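You operate a simulated robot arm through the tools that you are given. There is no shell and no other tool. Be economical: measure what you need, move in short steps, check, and stop when the job is done.

You run a simulated robot arm. Do the job below in one go: nothing can be reset, and whatever is moved stays where it is left.

## Task
Take the orange block and put it on the top of the white box nearest the door. Take the pulley with the smallest size on its label from the top of the low steel table and leave it on the top of the brown-taped white box. Put two of the small wax rings from the top of the white box nearest the door on the top of the grey table. Put the blue cone from the top of the white box nearest the door on top of the grey steel case. Put two of the blue tubes from the top of the large brown box on the grey-top table. The order is free. Set down upright: blue cone.

Only the result counts: the job must be done as asked and must still hold three seconds after the hand-in. Knocking over, shifting, dropping, spilling or breaking anything else fails it.

## Robot
A 6-joint arm with a two-finger parallel gripper on a trunk, on a base that drives. Base frame: it is fixed to the floor where the robot stands at the start and does not move with it; the origin is under the middle of the robot, x ahead of it, y to its left, z up; the surface under the hand at the start is at about z = 0.7. Lengths are in m, angles in rad, forces in N, time in s.
With the tool pointing down near the work surface it reaches from about 0.24 to 0.66 m from the robot's upright axis, wherever it stands. Its first joint turns from -2.897 to 2.897 rad. Places, roughly: blue cone (10x10x17 cm) [-0.4, 1.7, 0.5]; blue tube [-0.25, 2.5, 1]; blue tube (7x6x17 cm) [0.1, 2.5, 1.1]; blue tube (7x7x21 cm) [0, 2.4, 1.1]; grey steel case (21x15x10 cm) [-0.3, 1.9, 0.5]; grey-top table [-1.5, 0, 0.8]; orange block (8x5x4 cm) [0.5, -0.1, 0.7]; pulley [0.5, 0.25, 0.75]; small wax ring (4x4x2 cm) [-0.5, 1.6, 0.4]; top of the brown-taped white box [0.7, 1.7, 0.5]; top of the grey table [-4.7, 1.5, 0.8]; top of the white box nearest the door [-0.4, 1.6, 0.4]. Payload 1.57 kg.
Tool frame: the origin (TCP) lies between the finger pads and is the grasp point; the fingertips stand 0.03 m ahead of it; z points along the fingers, y is the line along which they close. Largest opening 0.11 m; finger width 0.024, thickness 0.012; the body of the gripper, 0.048 by 0.112 m, starts 0.078 m behind the TCP.
Orientation is that of the tool frame in the base frame, as a unit quaternion [x, y, z, w]. With the fingers straight down and closing along the base's y, the tool's x points along the base's -x, its y along +y and its z along -z.

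## Interface
- The arm moves only by the tool arm_command. Its arguments are lists of equal length, an entry for each row: "xyz": the shift along the tool's x, y, z in m, a list of three; "angular": the turn, a rotation vector about the tool's x, y, z in rad, a list of three. In form: {"xyz": [[tx, ty, tz], ...], "angular": [[rx, ry, rz], ...]}. A call has 1 to 10 rows; each row shifts and turns the commanded pose from where the row before left it, along the tool's axes as they then stand. "fingers" is the opening, from 0 (shut) to 1 (fully open), set as the call begins (left out, the last holds). Rows are played at 5 a second. More than 0.05 m and 0.15 rad between two rows, or a gripper value outside its range, and nothing of the call is played. A pose out of reach is approached as far as the arm can. The call stops where the force on the tool passes 40 N (or 10 N more than at its start, if that is more) or the arm is blocked; 0.2 s more then pass. The fingers move at their own pace (about 0.108 m/s each) and stop on an object; they squeeze with about 41 N. The grip force told is the motor's: it shows also when the fingers shut on nothing. Time passes only in rows, and 0.2 s behind the last, so rows that do not move let the fingers close. It gives the time, the measured TCP pose, the force on the tool (base axes), the opening and the grip force at its end, in the units of the frame above (readings bear some noise), with the torque about the TCP (base axes, N m) and any sound that the robot's microphone picked up, and new pictures: "show" is both (left out), scene, wrist or none.
- Cameras (640 x 400 px; columns grow to the right, rows downward): "scene" is now at [0.0494, 0.147, 1.5439]; the picture's right is [0.09, -1.00, 0.00], its down [-0.85, -0.07, -0.52] and it looks along [0.52, 0.04, -0.85] (base axes); focal length 258 px, centre (320, 200). "wrist" rides on the gripper at [0.07, 0.016, -0.141] in the tool frame; the picture's right is [-0.23, 0.97, 0.00], its down [-0.86, -0.20, -0.48] and it looks along [-0.47, -0.11, 0.88] (tool axes); focal length 222 px, centre (320, 200). There is no depth. A picture from a camera that has moved, and an enlarged one, comes with that camera's place and axes in the base frame and with its lens.
- lift_body(by): slides the trunk up (or, below 0, down) by that many m; the arm and the scene camera ride with it, the base frame stays. It gives what a move gives, with no picture.
- drive_base(legs): drives the robot by 1 to 6 legs, each [ahead, left, turn to the left] in m, m and rad, along the robot's own axes; the way and the turn of a leg run together, so that a leg with both is an arc; at most 1.5 m and 3.142 rad a leg. The arm and the cameras ride along, it lands a little off, and it stops where it bumps. It gives what a move gives, and a new picture of the scene camera.
- turn_head(pan, tilt): turns the head with the scene camera to pan (to the left, within 2.094 rad either way) and tilt (down, from -0.506 to 1.204), counted from straight ahead of the robot. It gives what a move gives, and a new picture of the scene camera.
- enlarge(camera, box): a new picture of the part [left, top, right, bottom] of that camera's present view, enlarged. No time passes.
- finish_job(): hands the job in; it is judged then, once.

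Work in short steps. Places have to be worked out from the pictures, the camera data and where the tool is seen: move nearer, look again, correct. Check each grasp and each placing, and mend what went wrong. You have 207 turns and 260 pictures in all, those below and enlarged ones among them. Open the gripper and draw the arm clear of the work before you hand the job in, unless the task says otherwise; then end with one line.

The tools are called after ">>>" by a JSON object that holds its "method" and its "body". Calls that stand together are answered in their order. arm_command: Moves the arm, as the interface text tells. Its arguments: {"type":"object","properties":{"xyz":{"type":"array","items":{"type":"array","items":{"type":"number"}}},"angular":{"type":"array","items":{"type":"array","items":{"type":"number"}}},"fingers":{"type":"number"},"show":{"type":"string","enum":["both","scene","wrist","none"]}},"required":["xyz","angular"]} The other tools are called the same way: lift_body (by) slides the trunk up or down; drive_base (legs) drives the base; turn_head (pan, tilt) turns the head that bears the scene camera; enlarge (camera, box) takes an enlarged picture of a part of a camera's view; finish_job () hands the job in.

At the start:

```text
time: 0.0
position: [0.5423, -0.0055, 0.9761]
tcp_rot: [0.0, 1.0, 0.0, 0.0]
force: [0.5, 0.1, 0.0]
torque: [0.01, -0.02, 0.0]
grip_width: 0.1101
finger_force: 0.1
trunk travel left (down, up): [-0.15, 0.44]
robot x, y, heading: [0.0006, -0.0007, 0.003]
head pan, tilt: [0.086, 1.019]
```

scene: 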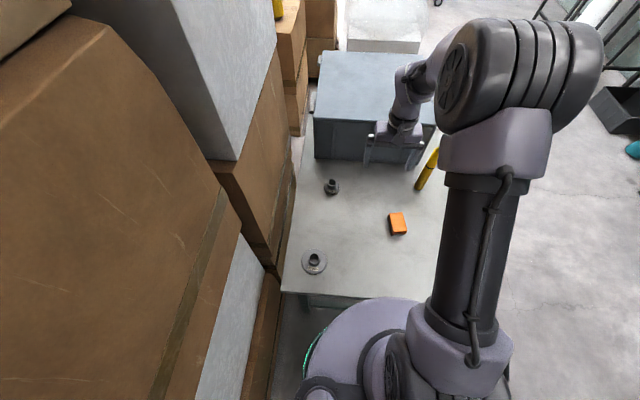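
wrist: 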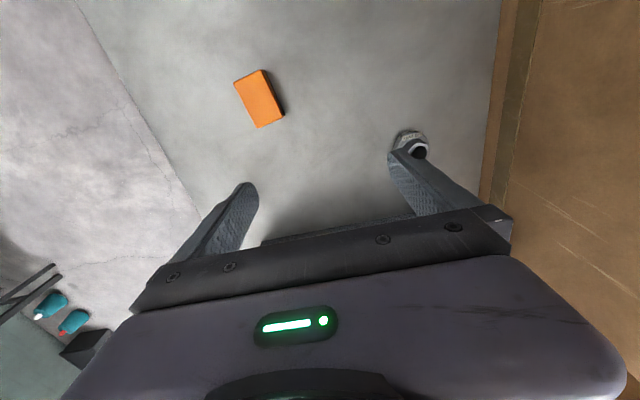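

The scene shows two pulleys, the orange block, and a yellow thing on the steel table. I enlarge to see the pulleys' labels.

>>> {"method": "enlarge", "body": {"camera": "scene", "box": [280, 150, 440, 300]}}

>>> {"method": "enlarge", "body": {"camera": "wrist", "box": [220, 50, 460, 200]}}

```text
2.67 times, centred on (360, 225) of scene
camera zoom: at [0.0494, 0.147, 1.5439], right [0.09, -1.0, 0.0], down [-0.85, -0.07, -0.52], along [0.52, 0.04, -0.85], focal length 689 px, centre (213, 133)
```

zoom: 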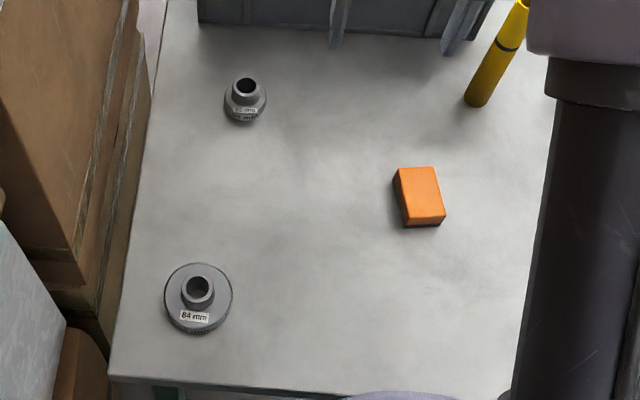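

```text
2.67 times, centred on (340, 125) of wrist
camera zoom: at [0.4721, 0.01, 1.1164], right [0.23, 0.97, 0.0], down [0.86, -0.2, 0.48], along [0.47, -0.11, -0.88], focal length 592 px, centre (267, 400)
```

zoom: 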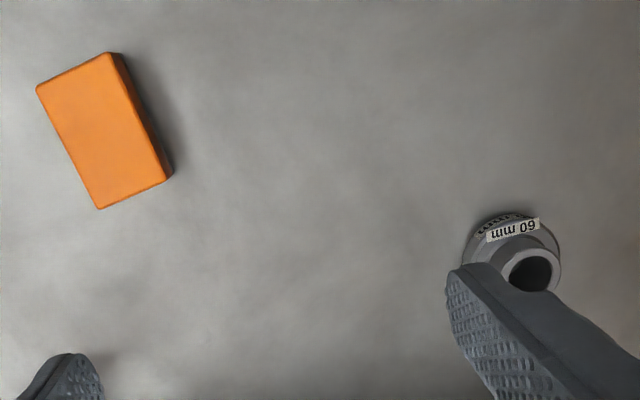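

Two pulleys (60 mm and 84 mm) are in sight; the block is at about (0.48, -0.088), with its long axis ~0.18 rad from x. I look around to learn the layout before moving.

>>> {"method": "turn_head", "body": {"pan": 0.8, "tilt": 0.4}}

>>> {"method": "turn_head", "body": {"pan": 1.9, "tilt": 0.5}}

>>> {"method": "turn_head", "body": {"pan": -0.6, "tilt": 0.5}}

>>> {"method": "turn_head", "body": {"pan": -2.0, "tilt": 0.4}}

```text
time: 1.1
position: [0.541, -0.0059, 0.9751]
tcp_rot: [0.0, 1.0, -0.001, 0.0]
force: [0.6, -0.6, -0.4]
torque: [0.02, -0.02, -0.04]
grip_width: 0.11
finger_force: 0.0
trunk travel left (down, up): [-0.15, 0.44]
robot x, y, heading: [0.0, -0.0019, 0.001]
head pan, tilt: [0.799, 0.4]
camera scene: at [0.0457, 0.2075, 1.5953], right [0.72, -0.7, 0.0], down [-0.27, -0.28, -0.92], along [0.64, 0.66, -0.39], focal length 258 px, centre (320, 200)
```

scene: 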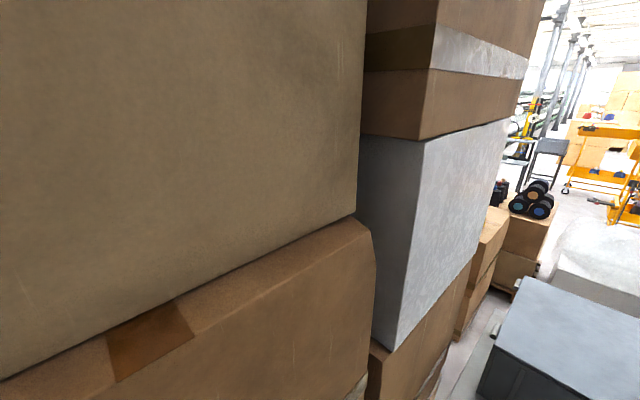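

```text
time: 2.4
position: [0.5432, -0.0067, 0.9753]
tcp_rot: [0.001, 1.0, 0.001, 0.001]
force: [0.3, -0.6, -0.5]
torque: [0.03, 0.01, -0.01]
grip_width: 0.1099
finger_force: 0.1
trunk travel left (down, up): [-0.15, 0.44]
robot x, y, heading: [-0.0021, 0.0, 0.005]
head pan, tilt: [1.901, 0.499]
camera scene: at [-0.0483, 0.2272, 1.5863], right [0.95, 0.32, 0.0], down [0.15, -0.45, -0.88], along [-0.28, 0.83, -0.48], focal length 258 px, centre (320, 200)
```

scene: 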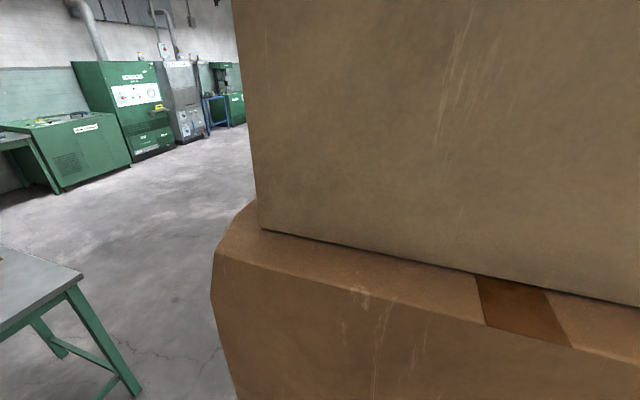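

```text
time: 4.7
position: [0.5422, -0.0066, 0.9747]
tcp_rot: [0.001, 1.0, 0.0, -0.001]
force: [0.5, 1.0, -0.5]
torque: [0.03, -0.01, 0.01]
grip_width: 0.11
finger_force: 0.1
trunk travel left (down, up): [-0.15, 0.44]
robot x, y, heading: [0.0001, 0.0032, -0.001]
head pan, tilt: [-0.6, 0.499]
camera scene: at [0.0562, 0.0897, 1.5862], right [-0.56, -0.83, 0.0], down [-0.4, 0.27, -0.88], along [0.72, -0.5, -0.48], focal length 258 px, centre (320, 200)
```

scene: 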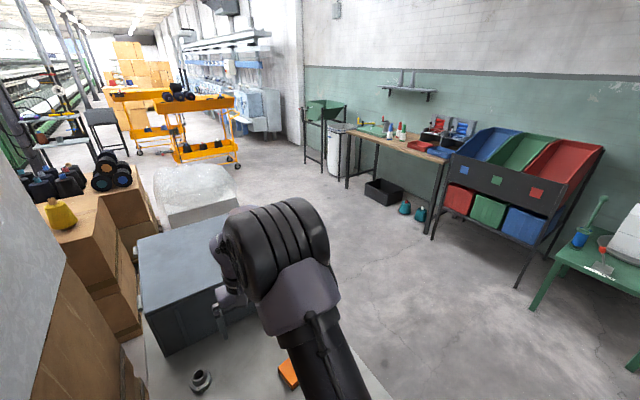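

```text
time: 6.2
position: [0.5424, -0.0072, 0.976]
tcp_rot: [0.0, 1.0, 0.001, 0.0]
force: [0.7, 0.5, 0.5]
torque: [0.03, -0.02, 0.03]
grip_width: 0.1102
finger_force: 0.1
trunk travel left (down, up): [-0.15, 0.44]
robot x, y, heading: [-0.0033, 0.0012, 0.001]
head pan, tilt: [-2.0, 0.4]
camera scene: at [-0.0574, 0.0569, 1.5954], right [-0.91, 0.42, 0.0], down [0.16, 0.35, -0.92], along [-0.38, -0.84, -0.39], focal length 258 px, centre (320, 200)
```

scene: 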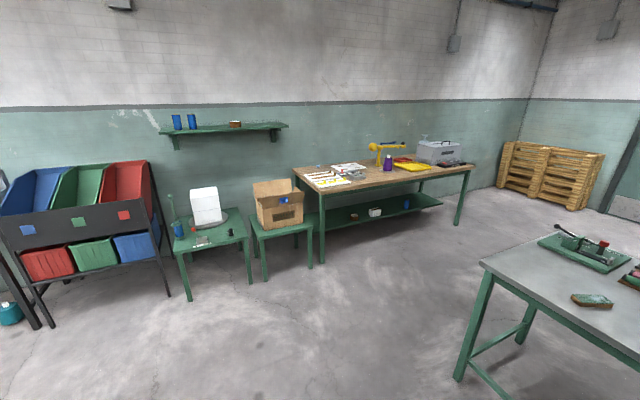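

The layout is clear: the box stack is to my left, the grey-top table is behind me, and the passage to the low white box runs behind the stack. First I move above the orange block, with fingers aligned to its short side.

>>> {"method": "arm_command", "body": {"xyz": [[0.031, -0.041, 0], [0.031, -0.041, 0], [0, 0, 0.04], [0, 0, 0.04], [0, 0, 0.04], [0, 0, 0.04]], "angular": [[0, 0, 0], [0, 0, 0], [0, 0, -0.09], [0, 0, -0.09], [0, 0, 0], [0, 0, 0]], "fingers": 1, "show": "wrist"}}

>>> {"method": "turn_head", "body": {"pan": 0.0, "tilt": 1.0}}

```text
refused: row 1 steps farther than a row can; nothing moved
```

```text
time: 8.1
position: [0.542, -0.0073, 0.9746]
tcp_rot: [0.0, 1.0, 0.0, 0.0]
force: [0.2, 0.3, 0.0]
torque: [0.0, 0.0, 0.01]
grip_width: 0.11
finger_force: 0.1
trunk travel left (down, up): [-0.15, 0.44]
robot x, y, heading: [0.0019, 0.0017, 0.002]
head pan, tilt: [0.0, 1.0]
camera scene: at [0.0508, 0.1411, 1.5452], right [0.0, -1.0, 0.0], down [-0.84, 0.0, -0.54], along [0.54, 0.0, -0.84], focal length 258 px, centre (320, 200)
```

scene: 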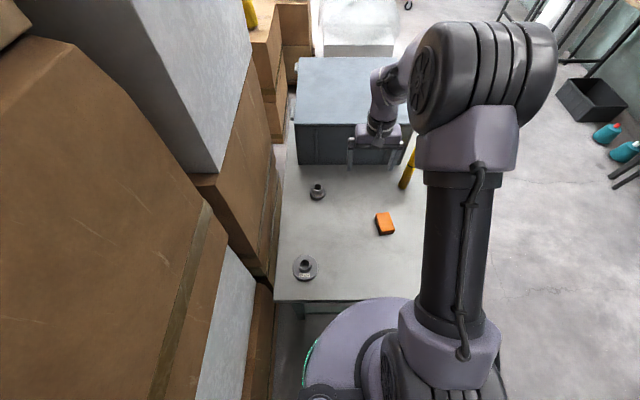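

The row was slightly too long (0.0514 m); I split it into smaller steps.

>>> {"method": "arm_command", "body": {"xyz": [[0.021, -0.027, 0], [0.021, -0.027, 0], [0.02, -0.027, 0], [0, 0, 0.045], [0, 0, 0.045], [0, 0, 0.045], [0, 0, 0.025]], "angular": [[0, 0, 0], [0, 0, 0], [0, 0, 0], [0, 0, -0.09], [0, 0, -0.09], [0, 0, 0], [0, 0, 0]], "fingers": 1, "show": "wrist"}}

```text
time: 9.7
position: [0.4807, -0.0872, 0.816]
tcp_rot: [-0.09, 0.996, 0.0, 0.0]
force: [-0.5, -0.3, 0.3]
torque: [-0.01, -0.02, -0.01]
grip_width: 0.11
finger_force: 0.1
trunk travel left (down, up): [-0.15, 0.44]
robot x, y, heading: [0.003, 0.0007, 0.001]
head pan, tilt: [0.0, 1.0]
camera wrist: at [0.4088, -0.0845, 0.9562], right [0.05, 1.0, 0.0], down [0.88, -0.04, 0.48], along [0.48, -0.02, -0.88], focal length 222 px, centre (320, 200)
```

wrist: 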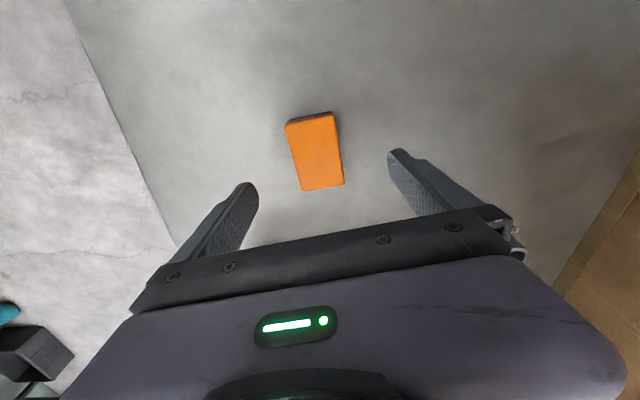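

Recomputed block centre (0.476, -0.090), yaw ~0.13; I correct slightly, descend and close.

>>> {"method": "arm_command", "body": {"xyz": [[0.004, -0.003, 0], [0, 0, 0.04], [0, 0, 0.042]], "angular": [[0, 0, 0.04], [0, 0, 0], [0, 0, 0]], "show": "wrist"}}

>>> {"method": "arm_command", "body": {"xyz": [[0, 0, 0], [0, 0, 0], [0, 0, 0]], "angular": [[0, 0, 0], [0, 0, 0], [0, 0, 0]], "fingers": 0, "show": "none"}}

>>> {"method": "arm_command", "body": {"xyz": [[0, 0, -0.04], [0, 0, -0.045], [0, 0, -0.045], [0, 0, -0.045]], "angular": [[0, 0, 0], [0, 0, 0], [0, 0, 0], [0, 0, 0]], "show": "wrist"}}

```text
time: 10.5
position: [0.4778, -0.092, 0.7349]
tcp_rot: [-0.07, 0.998, 0.0, 0.0]
force: [-0.3, -0.1, 0.0]
torque: [0.03, 0.03, 0.01]
grip_width: 0.1101
finger_force: 0.0
trunk travel left (down, up): [-0.15, 0.44]
robot x, y, heading: [-0.003, -0.0032, 0.002]
head pan, tilt: [0.0, 1.0]
camera wrist: at [0.4057, -0.085, 0.8751], right [0.09, 1.0, 0.0], down [0.87, -0.08, 0.48], along [0.48, -0.04, -0.88], focal length 222 px, centre (320, 200)
```

wrist: 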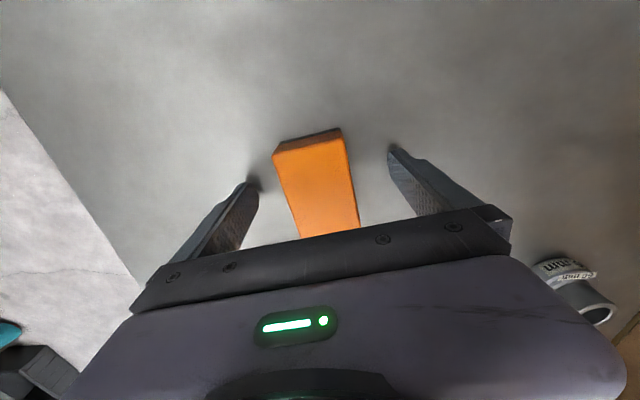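

```text
time: 11.3
position: [0.4787, -0.091, 0.7336]
tcp_rot: [-0.069, 0.998, 0.0, 0.001]
force: [-0.2, 1.1, -0.4]
torque: [0.02, 0.0, 0.0]
grip_width: 0.0495
finger_force: 41.0
trunk travel left (down, up): [-0.15, 0.44]
robot x, y, heading: [0.0032, 0.0015, 0.003]
head pan, tilt: [0.0, 1.0]
```

```text
time: 12.3
position: [0.4764, -0.0913, 0.9089]
tcp_rot: [-0.07, 0.998, 0.0, 0.0]
force: [0.1, 0.2, -0.1]
torque: [-0.03, -0.03, 0.03]
grip_width: 0.0
finger_force: 21.5
trunk travel left (down, up): [-0.15, 0.44]
robot x, y, heading: [0.0027, 0.0002, -0.001]
head pan, tilt: [0.0, 1.0]
camera wrist: at [0.4054, -0.0852, 1.0504], right [0.09, 1.0, 0.0], down [0.87, -0.08, 0.48], along [0.48, -0.04, -0.88], focal length 222 px, centre (320, 200)
```

wrist: 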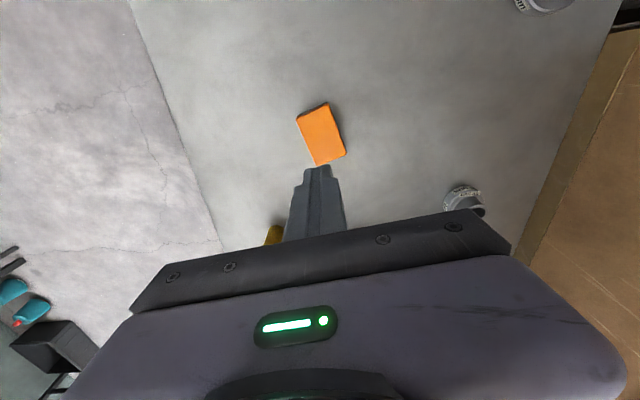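

The grip slipped off as I lifted: the block is still on the table at about (0.476, -0.088), yaw ~0.32. I open, turn to match, and descend lower, feeling for the table.

>>> {"method": "arm_command", "body": {"xyz": [[0, 0.003, 0], [0, 0, 0.045], [0, 0, 0.045], [0, 0, 0.045]], "angular": [[0, 0, -0.1], [0, 0, -0.08], [0, 0, 0], [0, 0, 0]], "fingers": 1, "show": "wrist"}}

```text
time: 13.3
position: [0.4772, -0.0876, 0.7724]
tcp_rot: [-0.16, 0.987, 0.0, 0.0]
force: [0.9, 0.3, 0.2]
torque: [0.0, 0.01, 0.03]
grip_width: 0.1103
finger_force: 0.1
trunk travel left (down, up): [-0.15, 0.44]
robot x, y, heading: [0.0028, -0.0015, 0.001]
head pan, tilt: [0.0, 1.0]
camera wrist: at [0.4048, -0.0949, 0.9137], right [-0.09, 1.0, 0.0], down [0.87, 0.08, 0.48], along [0.48, 0.04, -0.88], focal length 222 px, centre (320, 200)
```

wrist: 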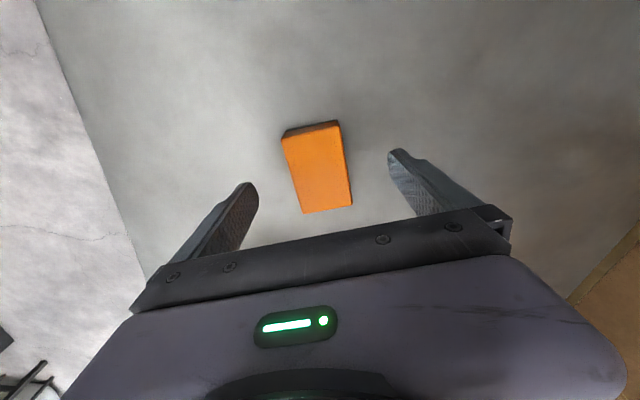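

The block sits centred between the fingers. I go down in small steps to feel the table.

>>> {"method": "arm_command", "body": {"xyz": [[0, 0, 0.035], [0, 0, 0.006], [0, 0, 0.004], [0, 0, 0.003], [0, 0, 0.003], [0, 0, 0.003], [0, 0, 0.003]], "angular": [[0, 0, 0], [0, 0, 0], [0, 0, 0], [0, 0, 0], [0, 0, 0], [0, 0, 0], [0, 0, 0]], "show": "wrist"}}

```text
time: 14.3
position: [0.477, -0.0879, 0.7299]
tcp_rot: [-0.159, 0.987, 0.0, 0.003]
force: [-9.6, 1.2, 28.7]
torque: [1.59, 1.11, 0.43]
grip_width: 0.1102
finger_force: 0.0
trunk travel left (down, up): [-0.15, 0.44]
robot x, y, heading: [-0.002, 0.0005, 0.005]
head pan, tilt: [0.0, 1.0]
stopped in row 4: the force on the tool passed its limit at 50 N (the readings are from after the stop); the commanded pose is now the measured one
camera wrist: at [0.4039, -0.0941, 0.8709], right [-0.09, 1.0, 0.0], down [0.87, 0.08, 0.48], along [0.48, 0.04, -0.88], focal length 222 px, centre (320, 200)
```

wrist: 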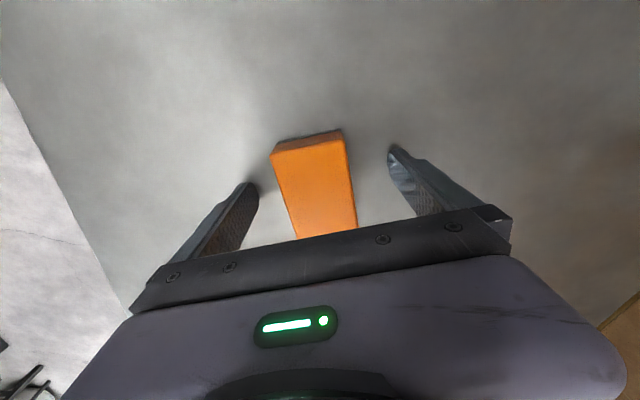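

The table is at tip height, z≈0.70. I rise 2 mm, close with longer settling, and lift slowly.

>>> {"method": "arm_command", "body": {"xyz": [[0, 0, -0.002], [0, 0, 0], [0, 0, 0], [0, 0, 0], [0, 0, 0]], "angular": [[0, 0, 0], [0, 0, 0], [0, 0, 0], [0, 0, 0], [0, 0, 0]], "fingers": 0, "show": "none"}}

>>> {"method": "arm_command", "body": {"xyz": [[0, 0, -0.003], [0, 0, -0.005], [0, 0, -0.01], [0, 0, -0.01], [0, 0, -0.01]], "angular": [[0, 0, 0], [0, 0, 0], [0, 0, 0], [0, 0, 0], [0, 0, 0]], "show": "wrist"}}

```text
time: 15.5
position: [0.4782, -0.0889, 0.7303]
tcp_rot: [-0.159, 0.987, -0.001, 0.003]
force: [1.1, -1.2, 2.2]
torque: [-0.03, -0.15, -0.05]
grip_width: 0.0494
finger_force: 41.5
trunk travel left (down, up): [-0.15, 0.44]
robot x, y, heading: [-0.0029, -0.0017, -0.001]
head pan, tilt: [0.0, 1.0]
```

```text
time: 16.7
position: [0.4779, -0.0881, 0.7682]
tcp_rot: [-0.159, 0.987, 0.0, 0.002]
force: [0.4, -0.4, -0.5]
torque: [0.04, -0.03, 0.02]
grip_width: 0.0494
finger_force: 41.4
trunk travel left (down, up): [-0.15, 0.44]
robot x, y, heading: [-0.003, -0.002, -0.001]
head pan, tilt: [0.0, 1.0]
camera wrist: at [0.4059, -0.0942, 0.9094], right [-0.09, 1.0, 0.0], down [0.87, 0.08, 0.48], along [0.48, 0.04, -0.88], focal length 222 px, centre (320, 200)
```

wrist: 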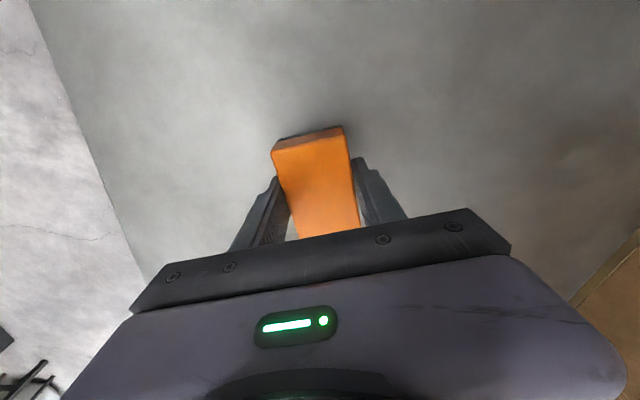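

Held. I continue lifting moderately and draw the arm closer to the body for driving.

>>> {"method": "arm_command", "body": {"xyz": [[0, 0, -0.02], [0, 0, -0.02], [0, 0, -0.025], [0, 0, -0.025], [0, 0, -0.025], [0, 0, -0.025], [0.01, 0, -0.025], [0.02, 0.01, -0.02], [0.02, 0.01, 0], [0.02, 0.02, 0]], "angular": [[0, 0, 0], [0, 0, 0], [0, 0, 0], [0, 0, 0], [0, 0, 0], [0, 0, 0], [0, 0, 0], [0, 0, 0], [0, 0, 0], [0, 0, 0]], "show": "scene"}}

```text
time: 18.9
position: [0.3971, -0.0723, 0.9536]
tcp_rot: [-0.16, 0.987, 0.0, 0.002]
force: [0.0, 0.2, -0.8]
torque: [0.02, -0.04, 0.03]
grip_width: 0.0494
finger_force: 40.6
trunk travel left (down, up): [-0.15, 0.44]
robot x, y, heading: [-0.0004, 0.0024, 0.001]
head pan, tilt: [0.0, 1.0]
camera scene: at [0.0503, 0.1413, 1.5452], right [0.0, -1.0, 0.0], down [-0.84, 0.0, -0.54], along [0.54, 0.0, -0.84], focal length 258 px, centre (320, 200)
```

scene: 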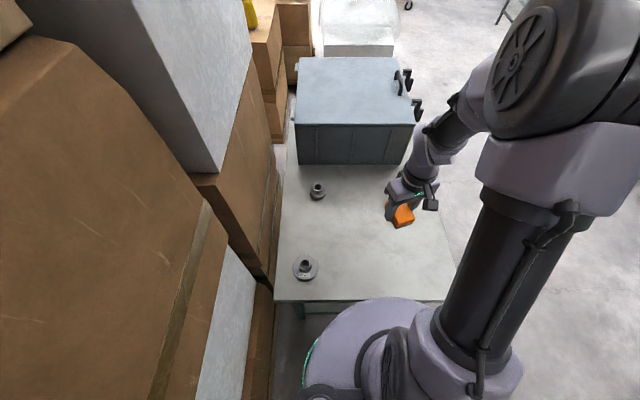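

Held securely. I back away from the table 0.65 m and look left to map the passage beside the stack.

>>> {"method": "drive_base", "body": {"legs": [[-0.65, 0, 0]]}}

>>> {"method": "turn_head", "body": {"pan": 1.3, "tilt": 0.6}}

```text
time: 22.5
position: [-0.2532, -0.073, 0.9547]
tcp_rot: [-0.157, 0.988, -0.001, 0.002]
force: [0.1, -0.1, -1.5]
torque: [-0.01, -0.01, 0.01]
grip_width: 0.0492
finger_force: 40.9
trunk travel left (down, up): [-0.15, 0.44]
robot x, y, heading: [-0.6487, 0.0009, 0.001]
head pan, tilt: [0.0, 1.0]
camera scene: at [-0.6004, 0.1422, 1.5452], right [0.0, -1.0, 0.0], down [-0.84, 0.0, -0.54], along [0.54, 0.0, -0.84], focal length 258 px, centre (320, 200)
```

scene: 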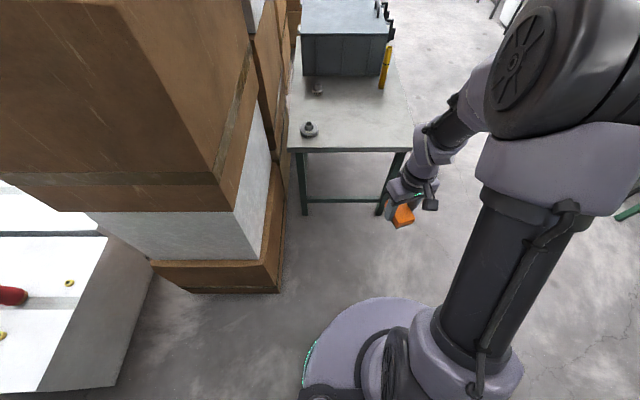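

```text
time: 24.0
position: [-0.2537, -0.0731, 0.9536]
tcp_rot: [-0.157, 0.988, -0.001, 0.002]
force: [-0.4, 0.4, -1.4]
torque: [-0.01, 0.0, 0.0]
grip_width: 0.0494
finger_force: 41.2
trunk travel left (down, up): [-0.15, 0.44]
robot x, y, heading: [-0.6505, 0.0002, -0.002]
head pan, tilt: [1.3, 0.6]
camera scene: at [-0.6456, 0.2276, 1.5771], right [0.96, -0.27, 0.0], down [-0.15, -0.54, -0.82], along [0.22, 0.79, -0.57], focal length 258 px, centre (320, 200)
```

scene: 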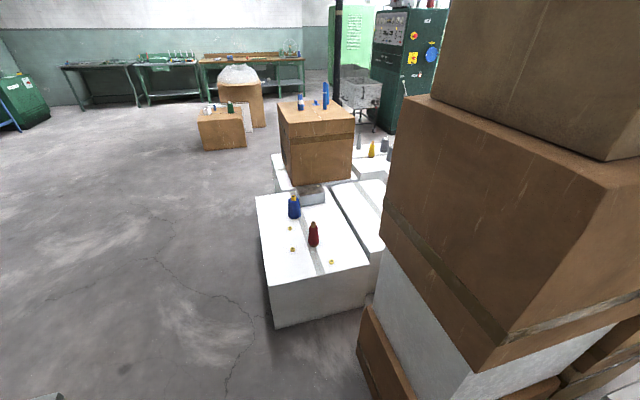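

The white box with cones, wax rings and the steel case is well visible. I enlarge it and the boxes beyond.

>>> {"method": "enlarge", "body": {"camera": "scene", "box": [240, 80, 420, 340]}}

>>> {"method": "enlarge", "body": {"camera": "scene", "box": [260, 180, 380, 280]}}

```text
1.54 times, centred on (330, 210) of scene
camera zoom: at [-0.6456, 0.2276, 1.5771], right [0.96, -0.27, 0.0], down [-0.15, -0.54, -0.82], along [0.22, 0.79, -0.57], focal length 397 px, centre (305, 185)
```

zoom: 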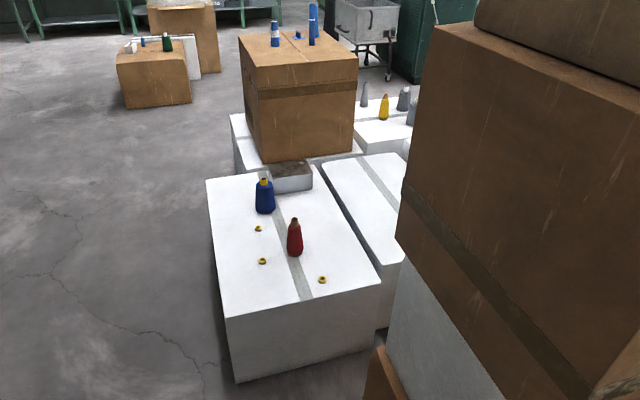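

```text
4.00 times, centred on (320, 230) of scene
camera zoom: at [-0.6456, 0.2276, 1.5771], right [0.96, -0.27, 0.0], down [-0.15, -0.54, -0.82], along [0.22, 0.79, -0.57], focal length 1033 px, centre (320, 80)
```

zoom: 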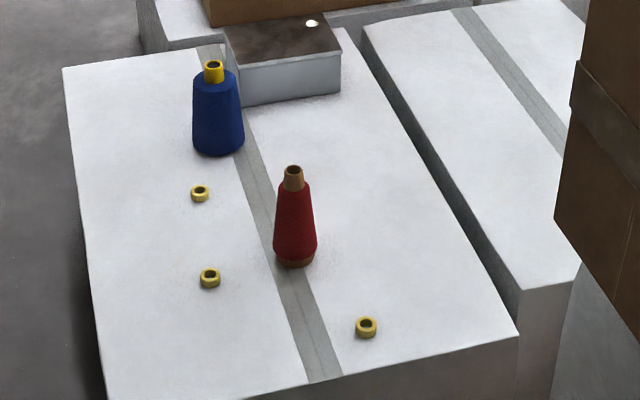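

Positions worked out: the box top spans x −0.68…−0.10, y 1.15…2.0; blue cone (−0.43, 1.68), red cone (−0.37, 1.37), rings (−0.48,1.56), (−0.50,1.36), (−0.30,1.21), case front at y≈1.79. I drive round through the gap to the box's left side.

>>> {"method": "drive_base", "body": {"legs": [[-0.12, 0, 0], [0, 0, 1.571], [0.8, 0.05, 0]]}}

>>> {"method": "turn_head", "body": {"pan": -0.6, "tilt": 0.9}}

```text
time: 33.0
position: [-0.7402, 1.2019, 0.9535]
tcp_rot: [0.808, -0.589, 0.0, -0.002]
force: [0.7, -0.6, -1.8]
torque: [0.02, -0.01, 0.0]
grip_width: 0.0495
finger_force: 40.8
trunk travel left (down, up): [-0.15, 0.44]
robot x, y, heading: [-0.8183, 0.8052, 1.56]
head pan, tilt: [1.3, 0.6]
camera scene: at [-1.0404, 0.8108, 1.5772], right [0.28, 0.96, 0.0], down [0.54, -0.16, -0.83], along [-0.79, 0.23, -0.56], focal length 258 px, centre (320, 200)
```

scene: 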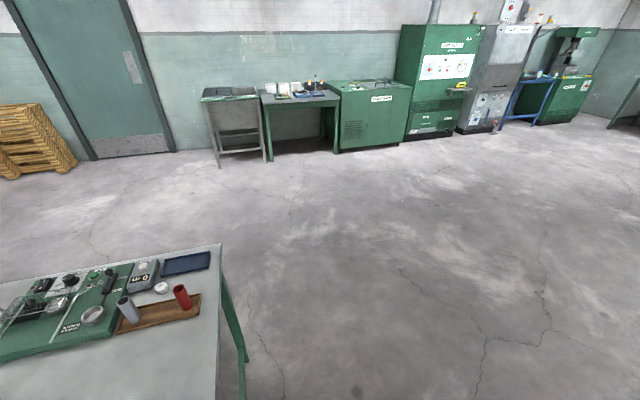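

```text
time: 34.8
position: [-0.7395, 1.2015, 0.9526]
tcp_rot: [0.808, -0.589, -0.001, -0.002]
force: [-0.8, -0.3, -0.3]
torque: [0.04, -0.02, 0.03]
grip_width: 0.0494
finger_force: 40.7
trunk travel left (down, up): [-0.15, 0.44]
robot x, y, heading: [-0.8163, 0.7999, 1.562]
head pan, tilt: [-0.6, 0.901]
camera scene: at [-0.9122, 0.8479, 1.5524], right [0.82, -0.57, 0.0], down [-0.45, -0.64, -0.62], along [0.36, 0.51, -0.78], focal length 258 px, centre (320, 200)
```

scene: 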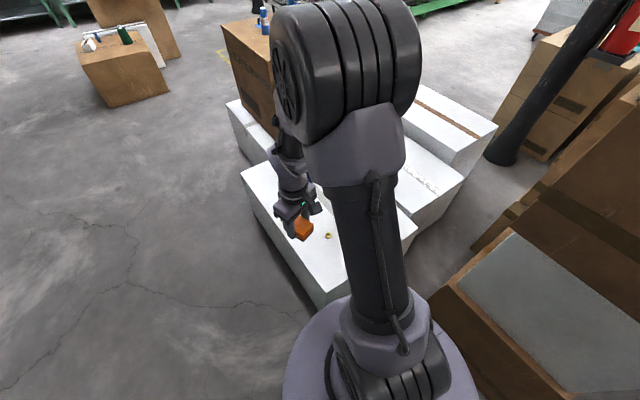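

The base radius looks ~0.27, so I stand at about x=−0.99, y=1.6 and face the box.

>>> {"method": "drive_base", "body": {"legs": [[0.2, 0.17, 0], [0.6, 0.0, 0], [0, 0, -1.562]]}}

>>> {"method": "turn_head", "body": {"pan": 0.3, "tilt": 0.8}}

```text
time: 43.5
position: [-0.5786, 1.5361, 0.9522]
tcp_rot: [-0.16, 0.987, -0.001, 0.002]
force: [-0.1, -0.7, -0.8]
torque: [0.01, 0.02, 0.01]
grip_width: 0.0492
finger_force: 40.9
trunk travel left (down, up): [-0.15, 0.44]
robot x, y, heading: [-0.9776, 1.6083, 0.006]
head pan, tilt: [-0.6, 0.901]
camera scene: at [-0.9344, 1.7071, 1.5524], right [-0.56, -0.83, 0.0], down [-0.65, 0.44, -0.62], along [0.51, -0.35, -0.78], focal length 258 px, centre (320, 200)
```

scene: 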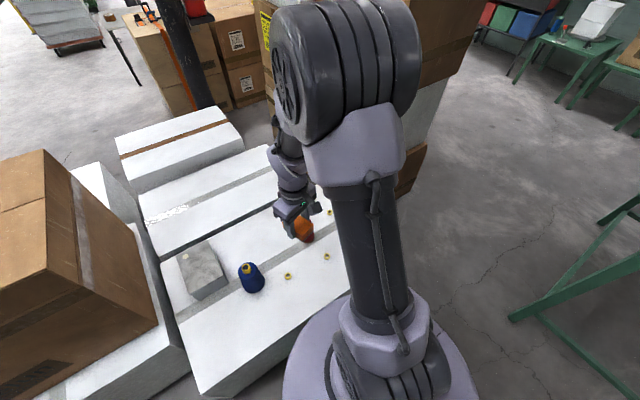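

```text
time: 44.7
position: [-0.58, 1.5356, 0.9534]
tcp_rot: [-0.16, 0.987, -0.001, 0.002]
force: [-0.1, 0.1, -1.0]
torque: [0.0, -0.01, 0.0]
grip_width: 0.0495
finger_force: 40.5
trunk travel left (down, up): [-0.15, 0.44]
robot x, y, heading: [-0.9751, 1.6067, -0.002]
head pan, tilt: [0.3, 0.799]
camera scene: at [-0.9196, 1.7736, 1.5603], right [0.29, -0.96, 0.0], down [-0.69, -0.21, -0.7], along [0.67, 0.21, -0.72], focal length 258 px, centre (320, 200)
```

scene: 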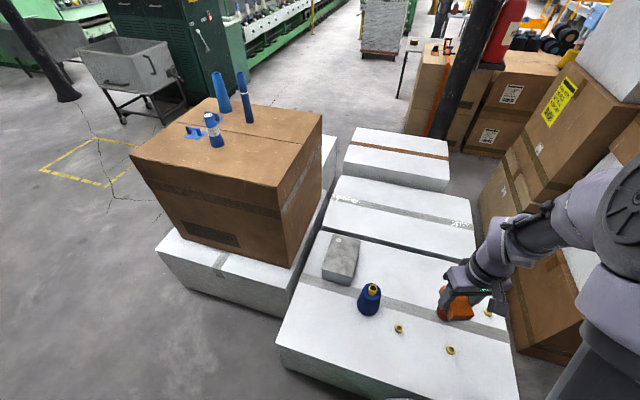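

Excellent view. I'll set the block at a free spot near (−0.58, 1.83) on the box. First lower the trunk, square the hand, and move over it.

>>> {"method": "lift_body", "body": {"by": -0.15}}

>>> {"method": "arm_command", "body": {"xyz": [[0, 0, 0], [0, 0, 0], [0, 0, 0], [0, 0.05, 0], [0, 0.05, 0], [0, 0.05, 0], [0, 0.05, 0], [0, 0.05, 0], [0, 0.045, 0]], "angular": [[0, 0, 0.107], [0, 0, 0.107], [0, 0, 0.107], [0, 0, 0], [0, 0, 0], [0, 0, 0], [0, 0, 0], [0, 0, 0], [0, 0, 0]], "show": "both"}}

```text
time: 46.5
position: [-0.579, 1.5356, 0.8039]
tcp_rot: [-0.159, 0.987, 0.0, 0.002]
force: [-0.2, 0.2, -0.7]
torque: [-0.03, 0.0, 0.01]
grip_width: 0.0494
finger_force: 41.3
trunk travel left (down, up): [0.0, 0.59]
robot x, y, heading: [-0.9746, 1.6135, -0.0]
head pan, tilt: [0.3, 0.799]
```

```text
time: 48.5
position: [-0.5804, 1.8323, 0.8048]
tcp_rot: [0.001, 1.0, 0.001, 0.002]
force: [-0.3, 0.5, -1.6]
torque: [0.0, 0.02, 0.0]
grip_width: 0.0492
finger_force: 40.8
trunk travel left (down, up): [0.0, 0.59]
robot x, y, heading: [-0.9747, 1.6072, -0.001]
head pan, tilt: [0.3, 0.799]
camera scene: at [-0.9196, 1.7738, 1.4103], right [0.3, -0.96, 0.0], down [-0.68, -0.21, -0.7], along [0.67, 0.21, -0.72], focal length 258 px, centre (320, 200)
camera wrist: at [-0.6504, 1.8482, 0.9444], right [0.23, 0.97, 0.0], down [0.85, -0.2, 0.48], along [0.47, -0.11, -0.88], focal length 222 px, centre (320, 200)
```

scene: 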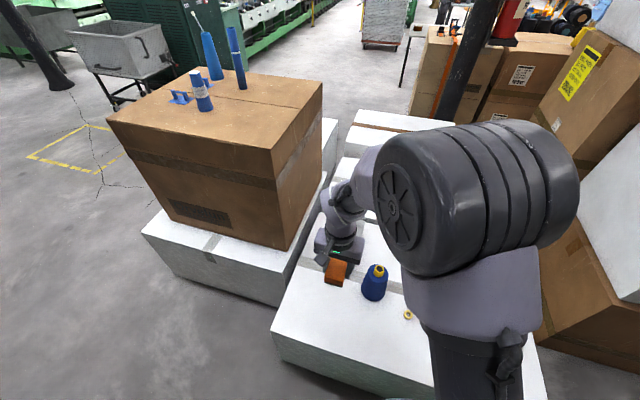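
wrist: 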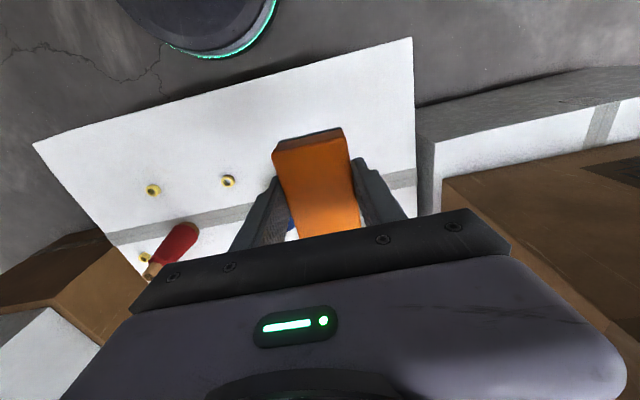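

The spot below is free. I descend toward the box top, gently at the end.

>>> {"method": "arm_command", "body": {"xyz": [[0, 0, 0.045], [0, 0, 0.045], [0, 0, 0.045], [0, 0, 0.045], [0, 0, 0.045], [0, 0, 0.045], [0, 0, 0.04]], "angular": [[0, 0, 0], [0, 0, 0], [0, 0, 0], [0, 0, 0], [0, 0, 0], [0, 0, 0], [0, 0, 0]], "show": "wrist"}}

>>> {"method": "arm_command", "body": {"xyz": [[0, 0, 0.015], [0, 0, 0.008], [0, 0, 0.005], [0, 0, 0.004], [0, 0, 0.004], [0, 0, 0.004], [0, 0, 0.004]], "angular": [[0, 0, 0], [0, 0, 0], [0, 0, 0], [0, 0, 0], [0, 0, 0], [0, 0, 0], [0, 0, 0]], "show": "scene"}}

```text
time: 50.0
position: [-0.5768, 1.8311, 0.4952]
tcp_rot: [0.001, 1.0, 0.0, 0.002]
force: [0.8, 0.2, -1.8]
torque: [0.03, 0.0, -0.03]
grip_width: 0.0495
finger_force: 42.1
trunk travel left (down, up): [0.0, 0.59]
robot x, y, heading: [-0.9784, 1.6048, 0.002]
head pan, tilt: [0.3, 0.799]
camera wrist: at [-0.6484, 1.8477, 0.6341], right [0.23, 0.97, 0.0], down [0.85, -0.2, 0.48], along [0.47, -0.11, -0.88], focal length 222 px, centre (320, 200)
```

wrist: 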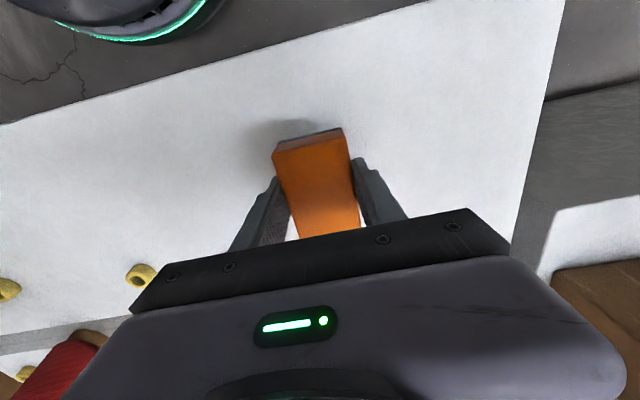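

```text
time: 51.6
position: [-0.5784, 1.8305, 0.4499]
tcp_rot: [0.001, 1.0, 0.0, 0.003]
force: [-2.4, -1.4, 9.9]
torque: [-0.02, -0.29, -0.01]
grip_width: 0.0497
finger_force: 40.8
trunk travel left (down, up): [0.0, 0.59]
robot x, y, heading: [-0.9789, 1.612, -0.0]
head pan, tilt: [0.3, 0.799]
camera scene: at [-0.9204, 1.7732, 1.4105], right [0.3, -0.96, 0.0], down [-0.68, -0.21, -0.7], along [0.67, 0.21, -0.72], focal length 258 px, centre (320, 200)
```

scene: 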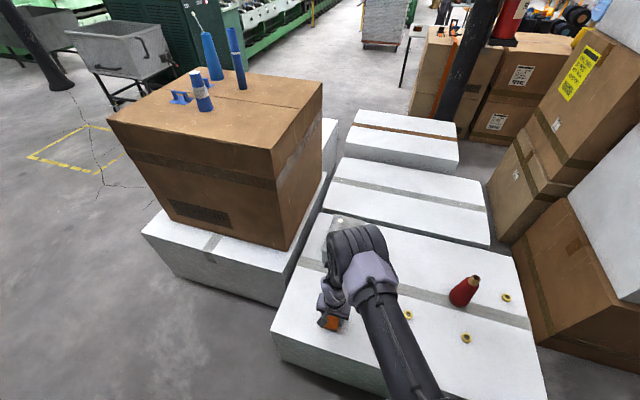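

Contact at z=0.45 with the block resting. I release and rise.

>>> {"method": "arm_command", "body": {"xyz": [[0, 0, 0], [0, 0, 0], [0, 0, 0]], "angular": [[0, 0, 0], [0, 0, 0], [0, 0, 0]], "fingers": 0.7, "show": "none"}}

>>> {"method": "arm_command", "body": {"xyz": [[0, 0, -0.02], [0, 0, -0.04], [0, 0, -0.05], [0, 0, -0.05], [0, 0, -0.05], [0, 0, -0.05], [0, 0, -0.05]], "angular": [[0, 0, 0], [0, 0, 0], [0, 0, 0], [0, 0, 0], [0, 0, 0], [0, 0, 0], [0, 0, 0]], "show": "wrist"}}

```text
time: 52.5
position: [-0.5769, 1.8303, 0.4506]
tcp_rot: [0.001, 1.0, 0.001, 0.002]
force: [2.1, 4.4, 16.2]
torque: [-0.31, 0.14, -0.02]
grip_width: 0.0743
finger_force: 0.0
trunk travel left (down, up): [0.0, 0.59]
robot x, y, heading: [-0.9793, 1.6082, 0.001]
head pan, tilt: [0.3, 0.799]
```

```text
time: 54.0
position: [-0.5802, 1.8302, 0.7596]
tcp_rot: [0.001, 1.0, -0.001, 0.002]
force: [0.7, 0.1, -0.3]
torque: [0.02, 0.01, -0.02]
grip_width: 0.0766
finger_force: 0.1
trunk travel left (down, up): [0.0, 0.59]
robot x, y, heading: [-0.9765, 1.6079, 0.002]
head pan, tilt: [0.3, 0.799]
camera wrist: at [-0.6507, 1.8462, 0.9008], right [0.23, 0.97, 0.0], down [0.85, -0.2, 0.48], along [0.47, -0.11, -0.88], focal length 222 px, centre (320, 200)
```

wrist: 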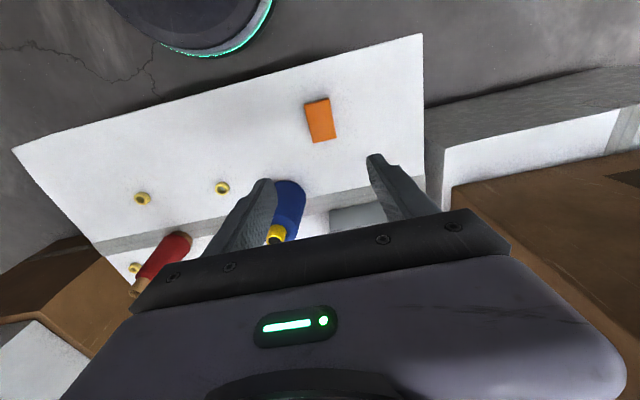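

The block sits on the white box. Next the blue cone: I move above it for a closer look.

>>> {"method": "arm_command", "body": {"xyz": [[-0.025, -0.04, 0], [-0.03, -0.037, 0], [-0.03, -0.035, 0], [-0.03, -0.034, 0]], "angular": [[0, 0, 0], [0, 0, 0], [0, 0, 0], [0, 0, 0]], "fingers": 1, "show": "both"}}

```text
time: 55.0
position: [-0.464, 1.6838, 0.7589]
tcp_rot: [0.001, 1.0, -0.001, 0.003]
force: [0.2, 0.8, 0.2]
torque: [0.02, 0.0, 0.0]
grip_width: 0.1098
finger_force: 0.1
trunk travel left (down, up): [0.0, 0.59]
robot x, y, heading: [-0.9732, 1.6087, 0.002]
head pan, tilt: [0.3, 0.799]
camera scene: at [-0.9196, 1.7736, 1.4103], right [0.3, -0.96, 0.0], down [-0.68, -0.21, -0.7], along [0.67, 0.21, -0.72], focal length 258 px, centre (320, 200)
camera wrist: at [-0.5352, 1.7002, 0.9002], right [0.23, 0.97, 0.0], down [0.85, -0.2, 0.48], along [0.47, -0.11, -0.88], focal length 222 px, centre (320, 200)
```

scene: 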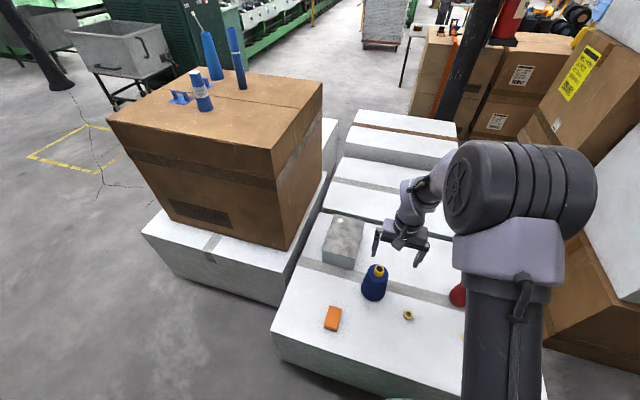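
wrist: 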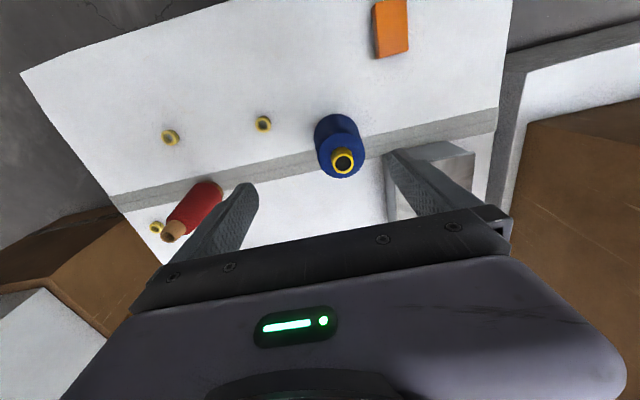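

Cone neck is at about (−0.42, 1.711). I enlarge on the case to locate its top precisely.

>>> {"method": "enlarge", "body": {"camera": "scene", "box": [290, 200, 410, 320]}}

```text
3.33 times, centred on (350, 260) of scene
camera zoom: at [-0.9196, 1.7736, 1.4103], right [0.3, -0.96, 0.0], down [-0.68, -0.21, -0.7], along [0.67, 0.21, -0.72], focal length 861 px, centre (220, 0)
```

zoom: 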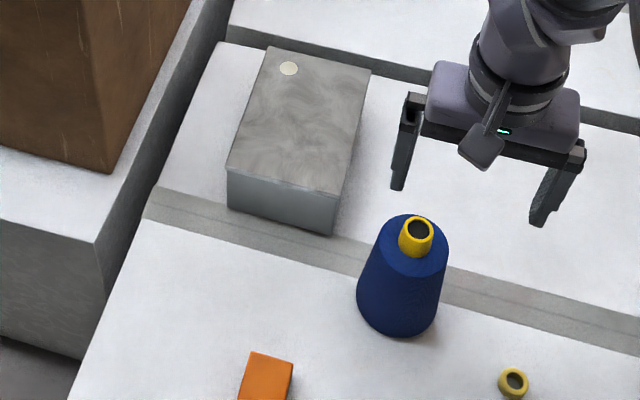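

The case top spans x −0.356…−0.157, y 1.805…1.942, z≈0.52. To gain reach I'll grasp the neck with the tool pitched forward ~0.6 rad. I pitch and line up in y first.

>>> {"method": "arm_command", "body": {"xyz": [[0, 0.007, 0], [0, 0.007, 0], [0, 0.007, 0], [0, 0.006, 0], [0.022, 0, 0.033], [0.022, 0, 0.033]], "angular": [[0, -0.15, 0], [0, -0.15, 0], [0, -0.15, 0], [0, -0.15, 0], [0, 0, 0], [0, 0, 0]], "show": "both"}}

```text
time: 56.5
position: [-0.4771, 1.6875, 0.6797]
tcp_rot: [0.006, 0.974, -0.028, 0.224]
force: [-0.7, -0.1, -1.1]
torque: [0.01, -0.04, 0.03]
grip_width: 0.1099
finger_force: 0.0
out of reach, approached as far as the arm can: row 3, 4
trunk travel left (down, up): [0.0, 0.59]
robot x, y, heading: [-0.9801, 1.6104, -0.003]
head pan, tilt: [0.3, 0.799]
camera scene: at [-0.9196, 1.7736, 1.4103], right [0.3, -0.96, 0.0], down [-0.69, -0.21, -0.7], along [0.67, 0.21, -0.72], focal length 258 px, centre (320, 200)
camera wrist: at [-0.6021, 1.7123, 0.775], right [0.23, 0.97, 0.05], down [0.56, -0.17, 0.81], along [0.8, -0.16, -0.58], focal length 222 px, centre (320, 200)
```

scene: 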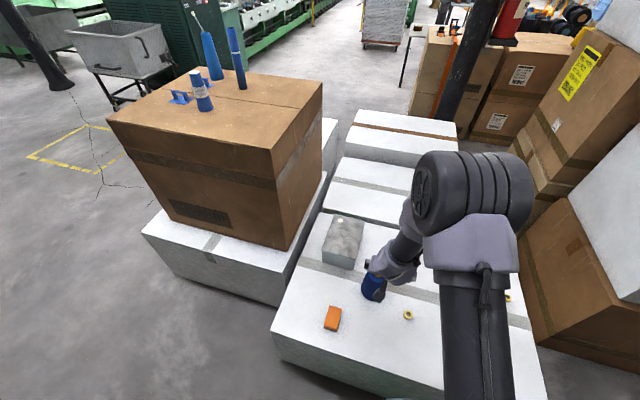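
wrist: 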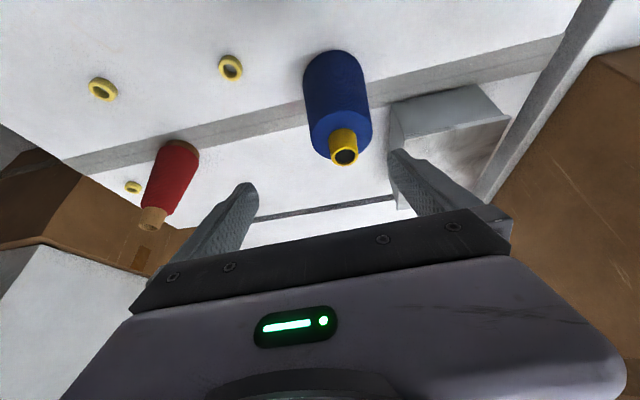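

Pitching is limited here (0.45 rad reached). I'll see how far the vertical tool reaches instead: restore the pitch and test extending toward the case at safe height.

>>> {"method": "arm_command", "body": {"xyz": [[0, 0, -0.04], [0, 0, -0.04], [0, 0, 0], [0, 0, 0], [0, 0, 0], [0, 0, 0]], "angular": [[0, 0, 0], [0, 0, 0], [0, 0.15, 0], [0, 0.15, 0], [0, 0.15, 0], [0, 0.15, 0]], "show": "none"}}

```text
time: 57.9
position: [-0.51, 1.6835, 0.7512]
tcp_rot: [0.02, 0.999, -0.043, -0.016]
force: [0.2, -0.1, -0.5]
torque: [0.0, 0.02, -0.05]
grip_width: 0.1102
finger_force: 0.0
out of reach, approached as far as the arm can: row 3, 4
trunk travel left (down, up): [0.0, 0.59]
robot x, y, heading: [-0.9766, 1.6105, -0.001]
head pan, tilt: [0.3, 0.799]
```

The orientation has a small residual tilt; I correct it and raise the trunk to test the arm's reach at a better working height.

>>> {"method": "arm_command", "body": {"xyz": [[0, 0, 0]], "angular": [[-0.086, -0.032, -0.04]], "show": "none"}}

>>> {"method": "lift_body", "body": {"by": 0.2}}

>>> {"method": "arm_command", "body": {"xyz": [[-0.03, 0.03, 0], [-0.03, 0.03, 0], [-0.03, 0.03, 0], [-0.03, 0.03, 0], [-0.03, 0.03, 0], [-0.03, 0.03, 0]], "angular": [[0, 0, 0], [0, 0, 0], [0, 0, 0], [0, 0, 0], [0, 0, 0], [0, 0, 0]], "show": "scene"}}

```text
time: 58.2
position: [-0.5101, 1.6838, 0.7516]
tcp_rot: [-0.001, 1.0, 0.0, 0.0]
force: [-0.2, 0.3, 0.1]
torque: [-0.01, 0.0, 0.02]
grip_width: 0.1101
finger_force: 0.1
trunk travel left (down, up): [0.0, 0.59]
robot x, y, heading: [-0.9775, 1.6086, 0.0]
head pan, tilt: [0.3, 0.799]
```

```text
time: 60.4
position: [-0.5098, 1.6838, 0.9512]
tcp_rot: [-0.001, 1.0, 0.0, 0.0]
force: [-0.3, 0.7, -0.3]
torque: [0.0, 0.01, -0.02]
grip_width: 0.1096
finger_force: 0.0
trunk travel left (down, up): [-0.2, 0.39]
robot x, y, heading: [-0.9782, 1.6077, 0.001]
head pan, tilt: [0.3, 0.799]
```

```text
time: 61.8
position: [-0.3357, 1.8628, 0.9519]
tcp_rot: [-0.002, 1.0, -0.001, -0.001]
force: [0.1, 0.3, 0.4]
torque: [-0.04, 0.01, 0.01]
grip_width: 0.11
finger_force: 0.0
out of reach, approached as far as the arm can: row 6
trunk travel left (down, up): [-0.2, 0.39]
robot x, y, heading: [-0.978, 1.6076, 0.0]
head pan, tilt: [0.3, 0.799]
camera scene: at [-0.9191, 1.7742, 1.6101], right [0.3, -0.96, 0.0], down [-0.69, -0.21, -0.7], along [0.67, 0.21, -0.72], focal length 258 px, centre (320, 200)
```

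scene: 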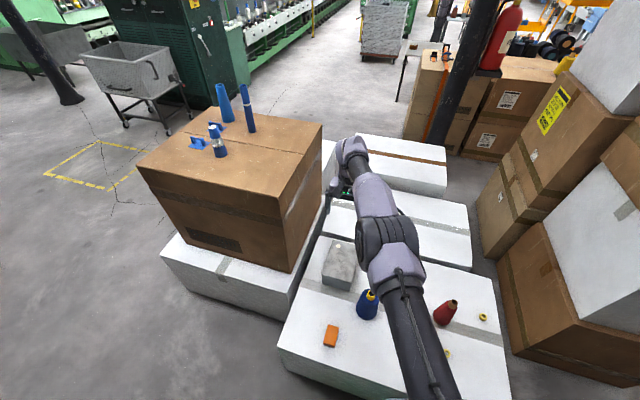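

Vertical reach is about 0.69 m. I retract, shift the base left to y≈1.85, so that the case is straight ahead.

>>> {"method": "arm_command", "body": {"xyz": [[0.03, -0.03, 0], [0.03, -0.03, 0], [0.03, -0.03, 0], [0.03, -0.03, 0], [0.03, -0.03, 0], [0.03, -0.03, 0]], "angular": [[0, 0, 0], [0, 0, 0], [0, 0, 0], [0, 0, 0], [0, 0, 0], [0, 0, 0]], "show": "none"}}

>>> {"method": "drive_base", "body": {"legs": [[0.008, 0.22, 0]]}}

>>> {"method": "lift_body", "body": {"by": -0.2}}

```text
time: 63.2
position: [-0.5156, 1.6824, 0.952]
tcp_rot: [-0.002, 1.0, 0.0, 0.001]
force: [0.0, 0.1, 0.0]
torque: [0.02, -0.01, -0.01]
grip_width: 0.11
finger_force: 0.1
trunk travel left (down, up): [-0.2, 0.39]
robot x, y, heading: [-0.9786, 1.6088, 0.004]
head pan, tilt: [0.3, 0.799]
```

```text
time: 64.9
position: [-0.5067, 1.8996, 0.9513]
tcp_rot: [0.0, 1.0, -0.001, 0.0]
force: [-0.1, 0.9, -0.5]
torque: [-0.02, 0.01, -0.01]
grip_width: 0.1099
finger_force: 0.1
trunk travel left (down, up): [-0.2, 0.39]
robot x, y, heading: [-0.9706, 1.8257, -0.002]
head pan, tilt: [0.3, 0.799]
camera scene: at [-0.9112, 1.9924, 1.6102], right [0.29, -0.96, 0.0], down [-0.69, -0.21, -0.7], along [0.67, 0.2, -0.72], focal length 258 px, centre (320, 200)
```

scene: 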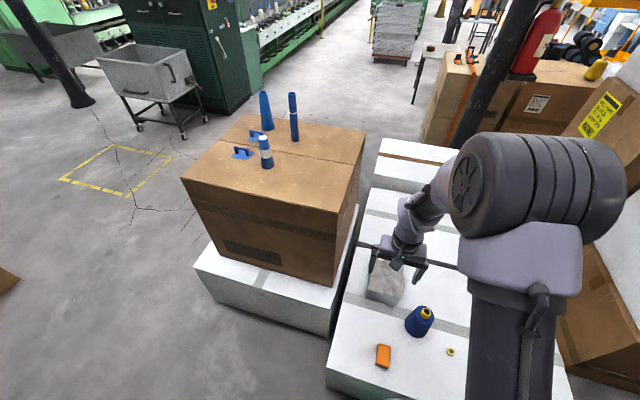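

```text
time: 67.1
position: [-0.505, 1.8991, 0.7507]
tcp_rot: [0.0, 1.0, -0.001, 0.0]
force: [1.1, 1.1, -0.2]
torque: [0.03, -0.01, -0.03]
grip_width: 0.1098
finger_force: 0.1
trunk travel left (down, up): [0.0, 0.59]
robot x, y, heading: [-0.9718, 1.8234, 0.003]
head pan, tilt: [0.3, 0.799]
```

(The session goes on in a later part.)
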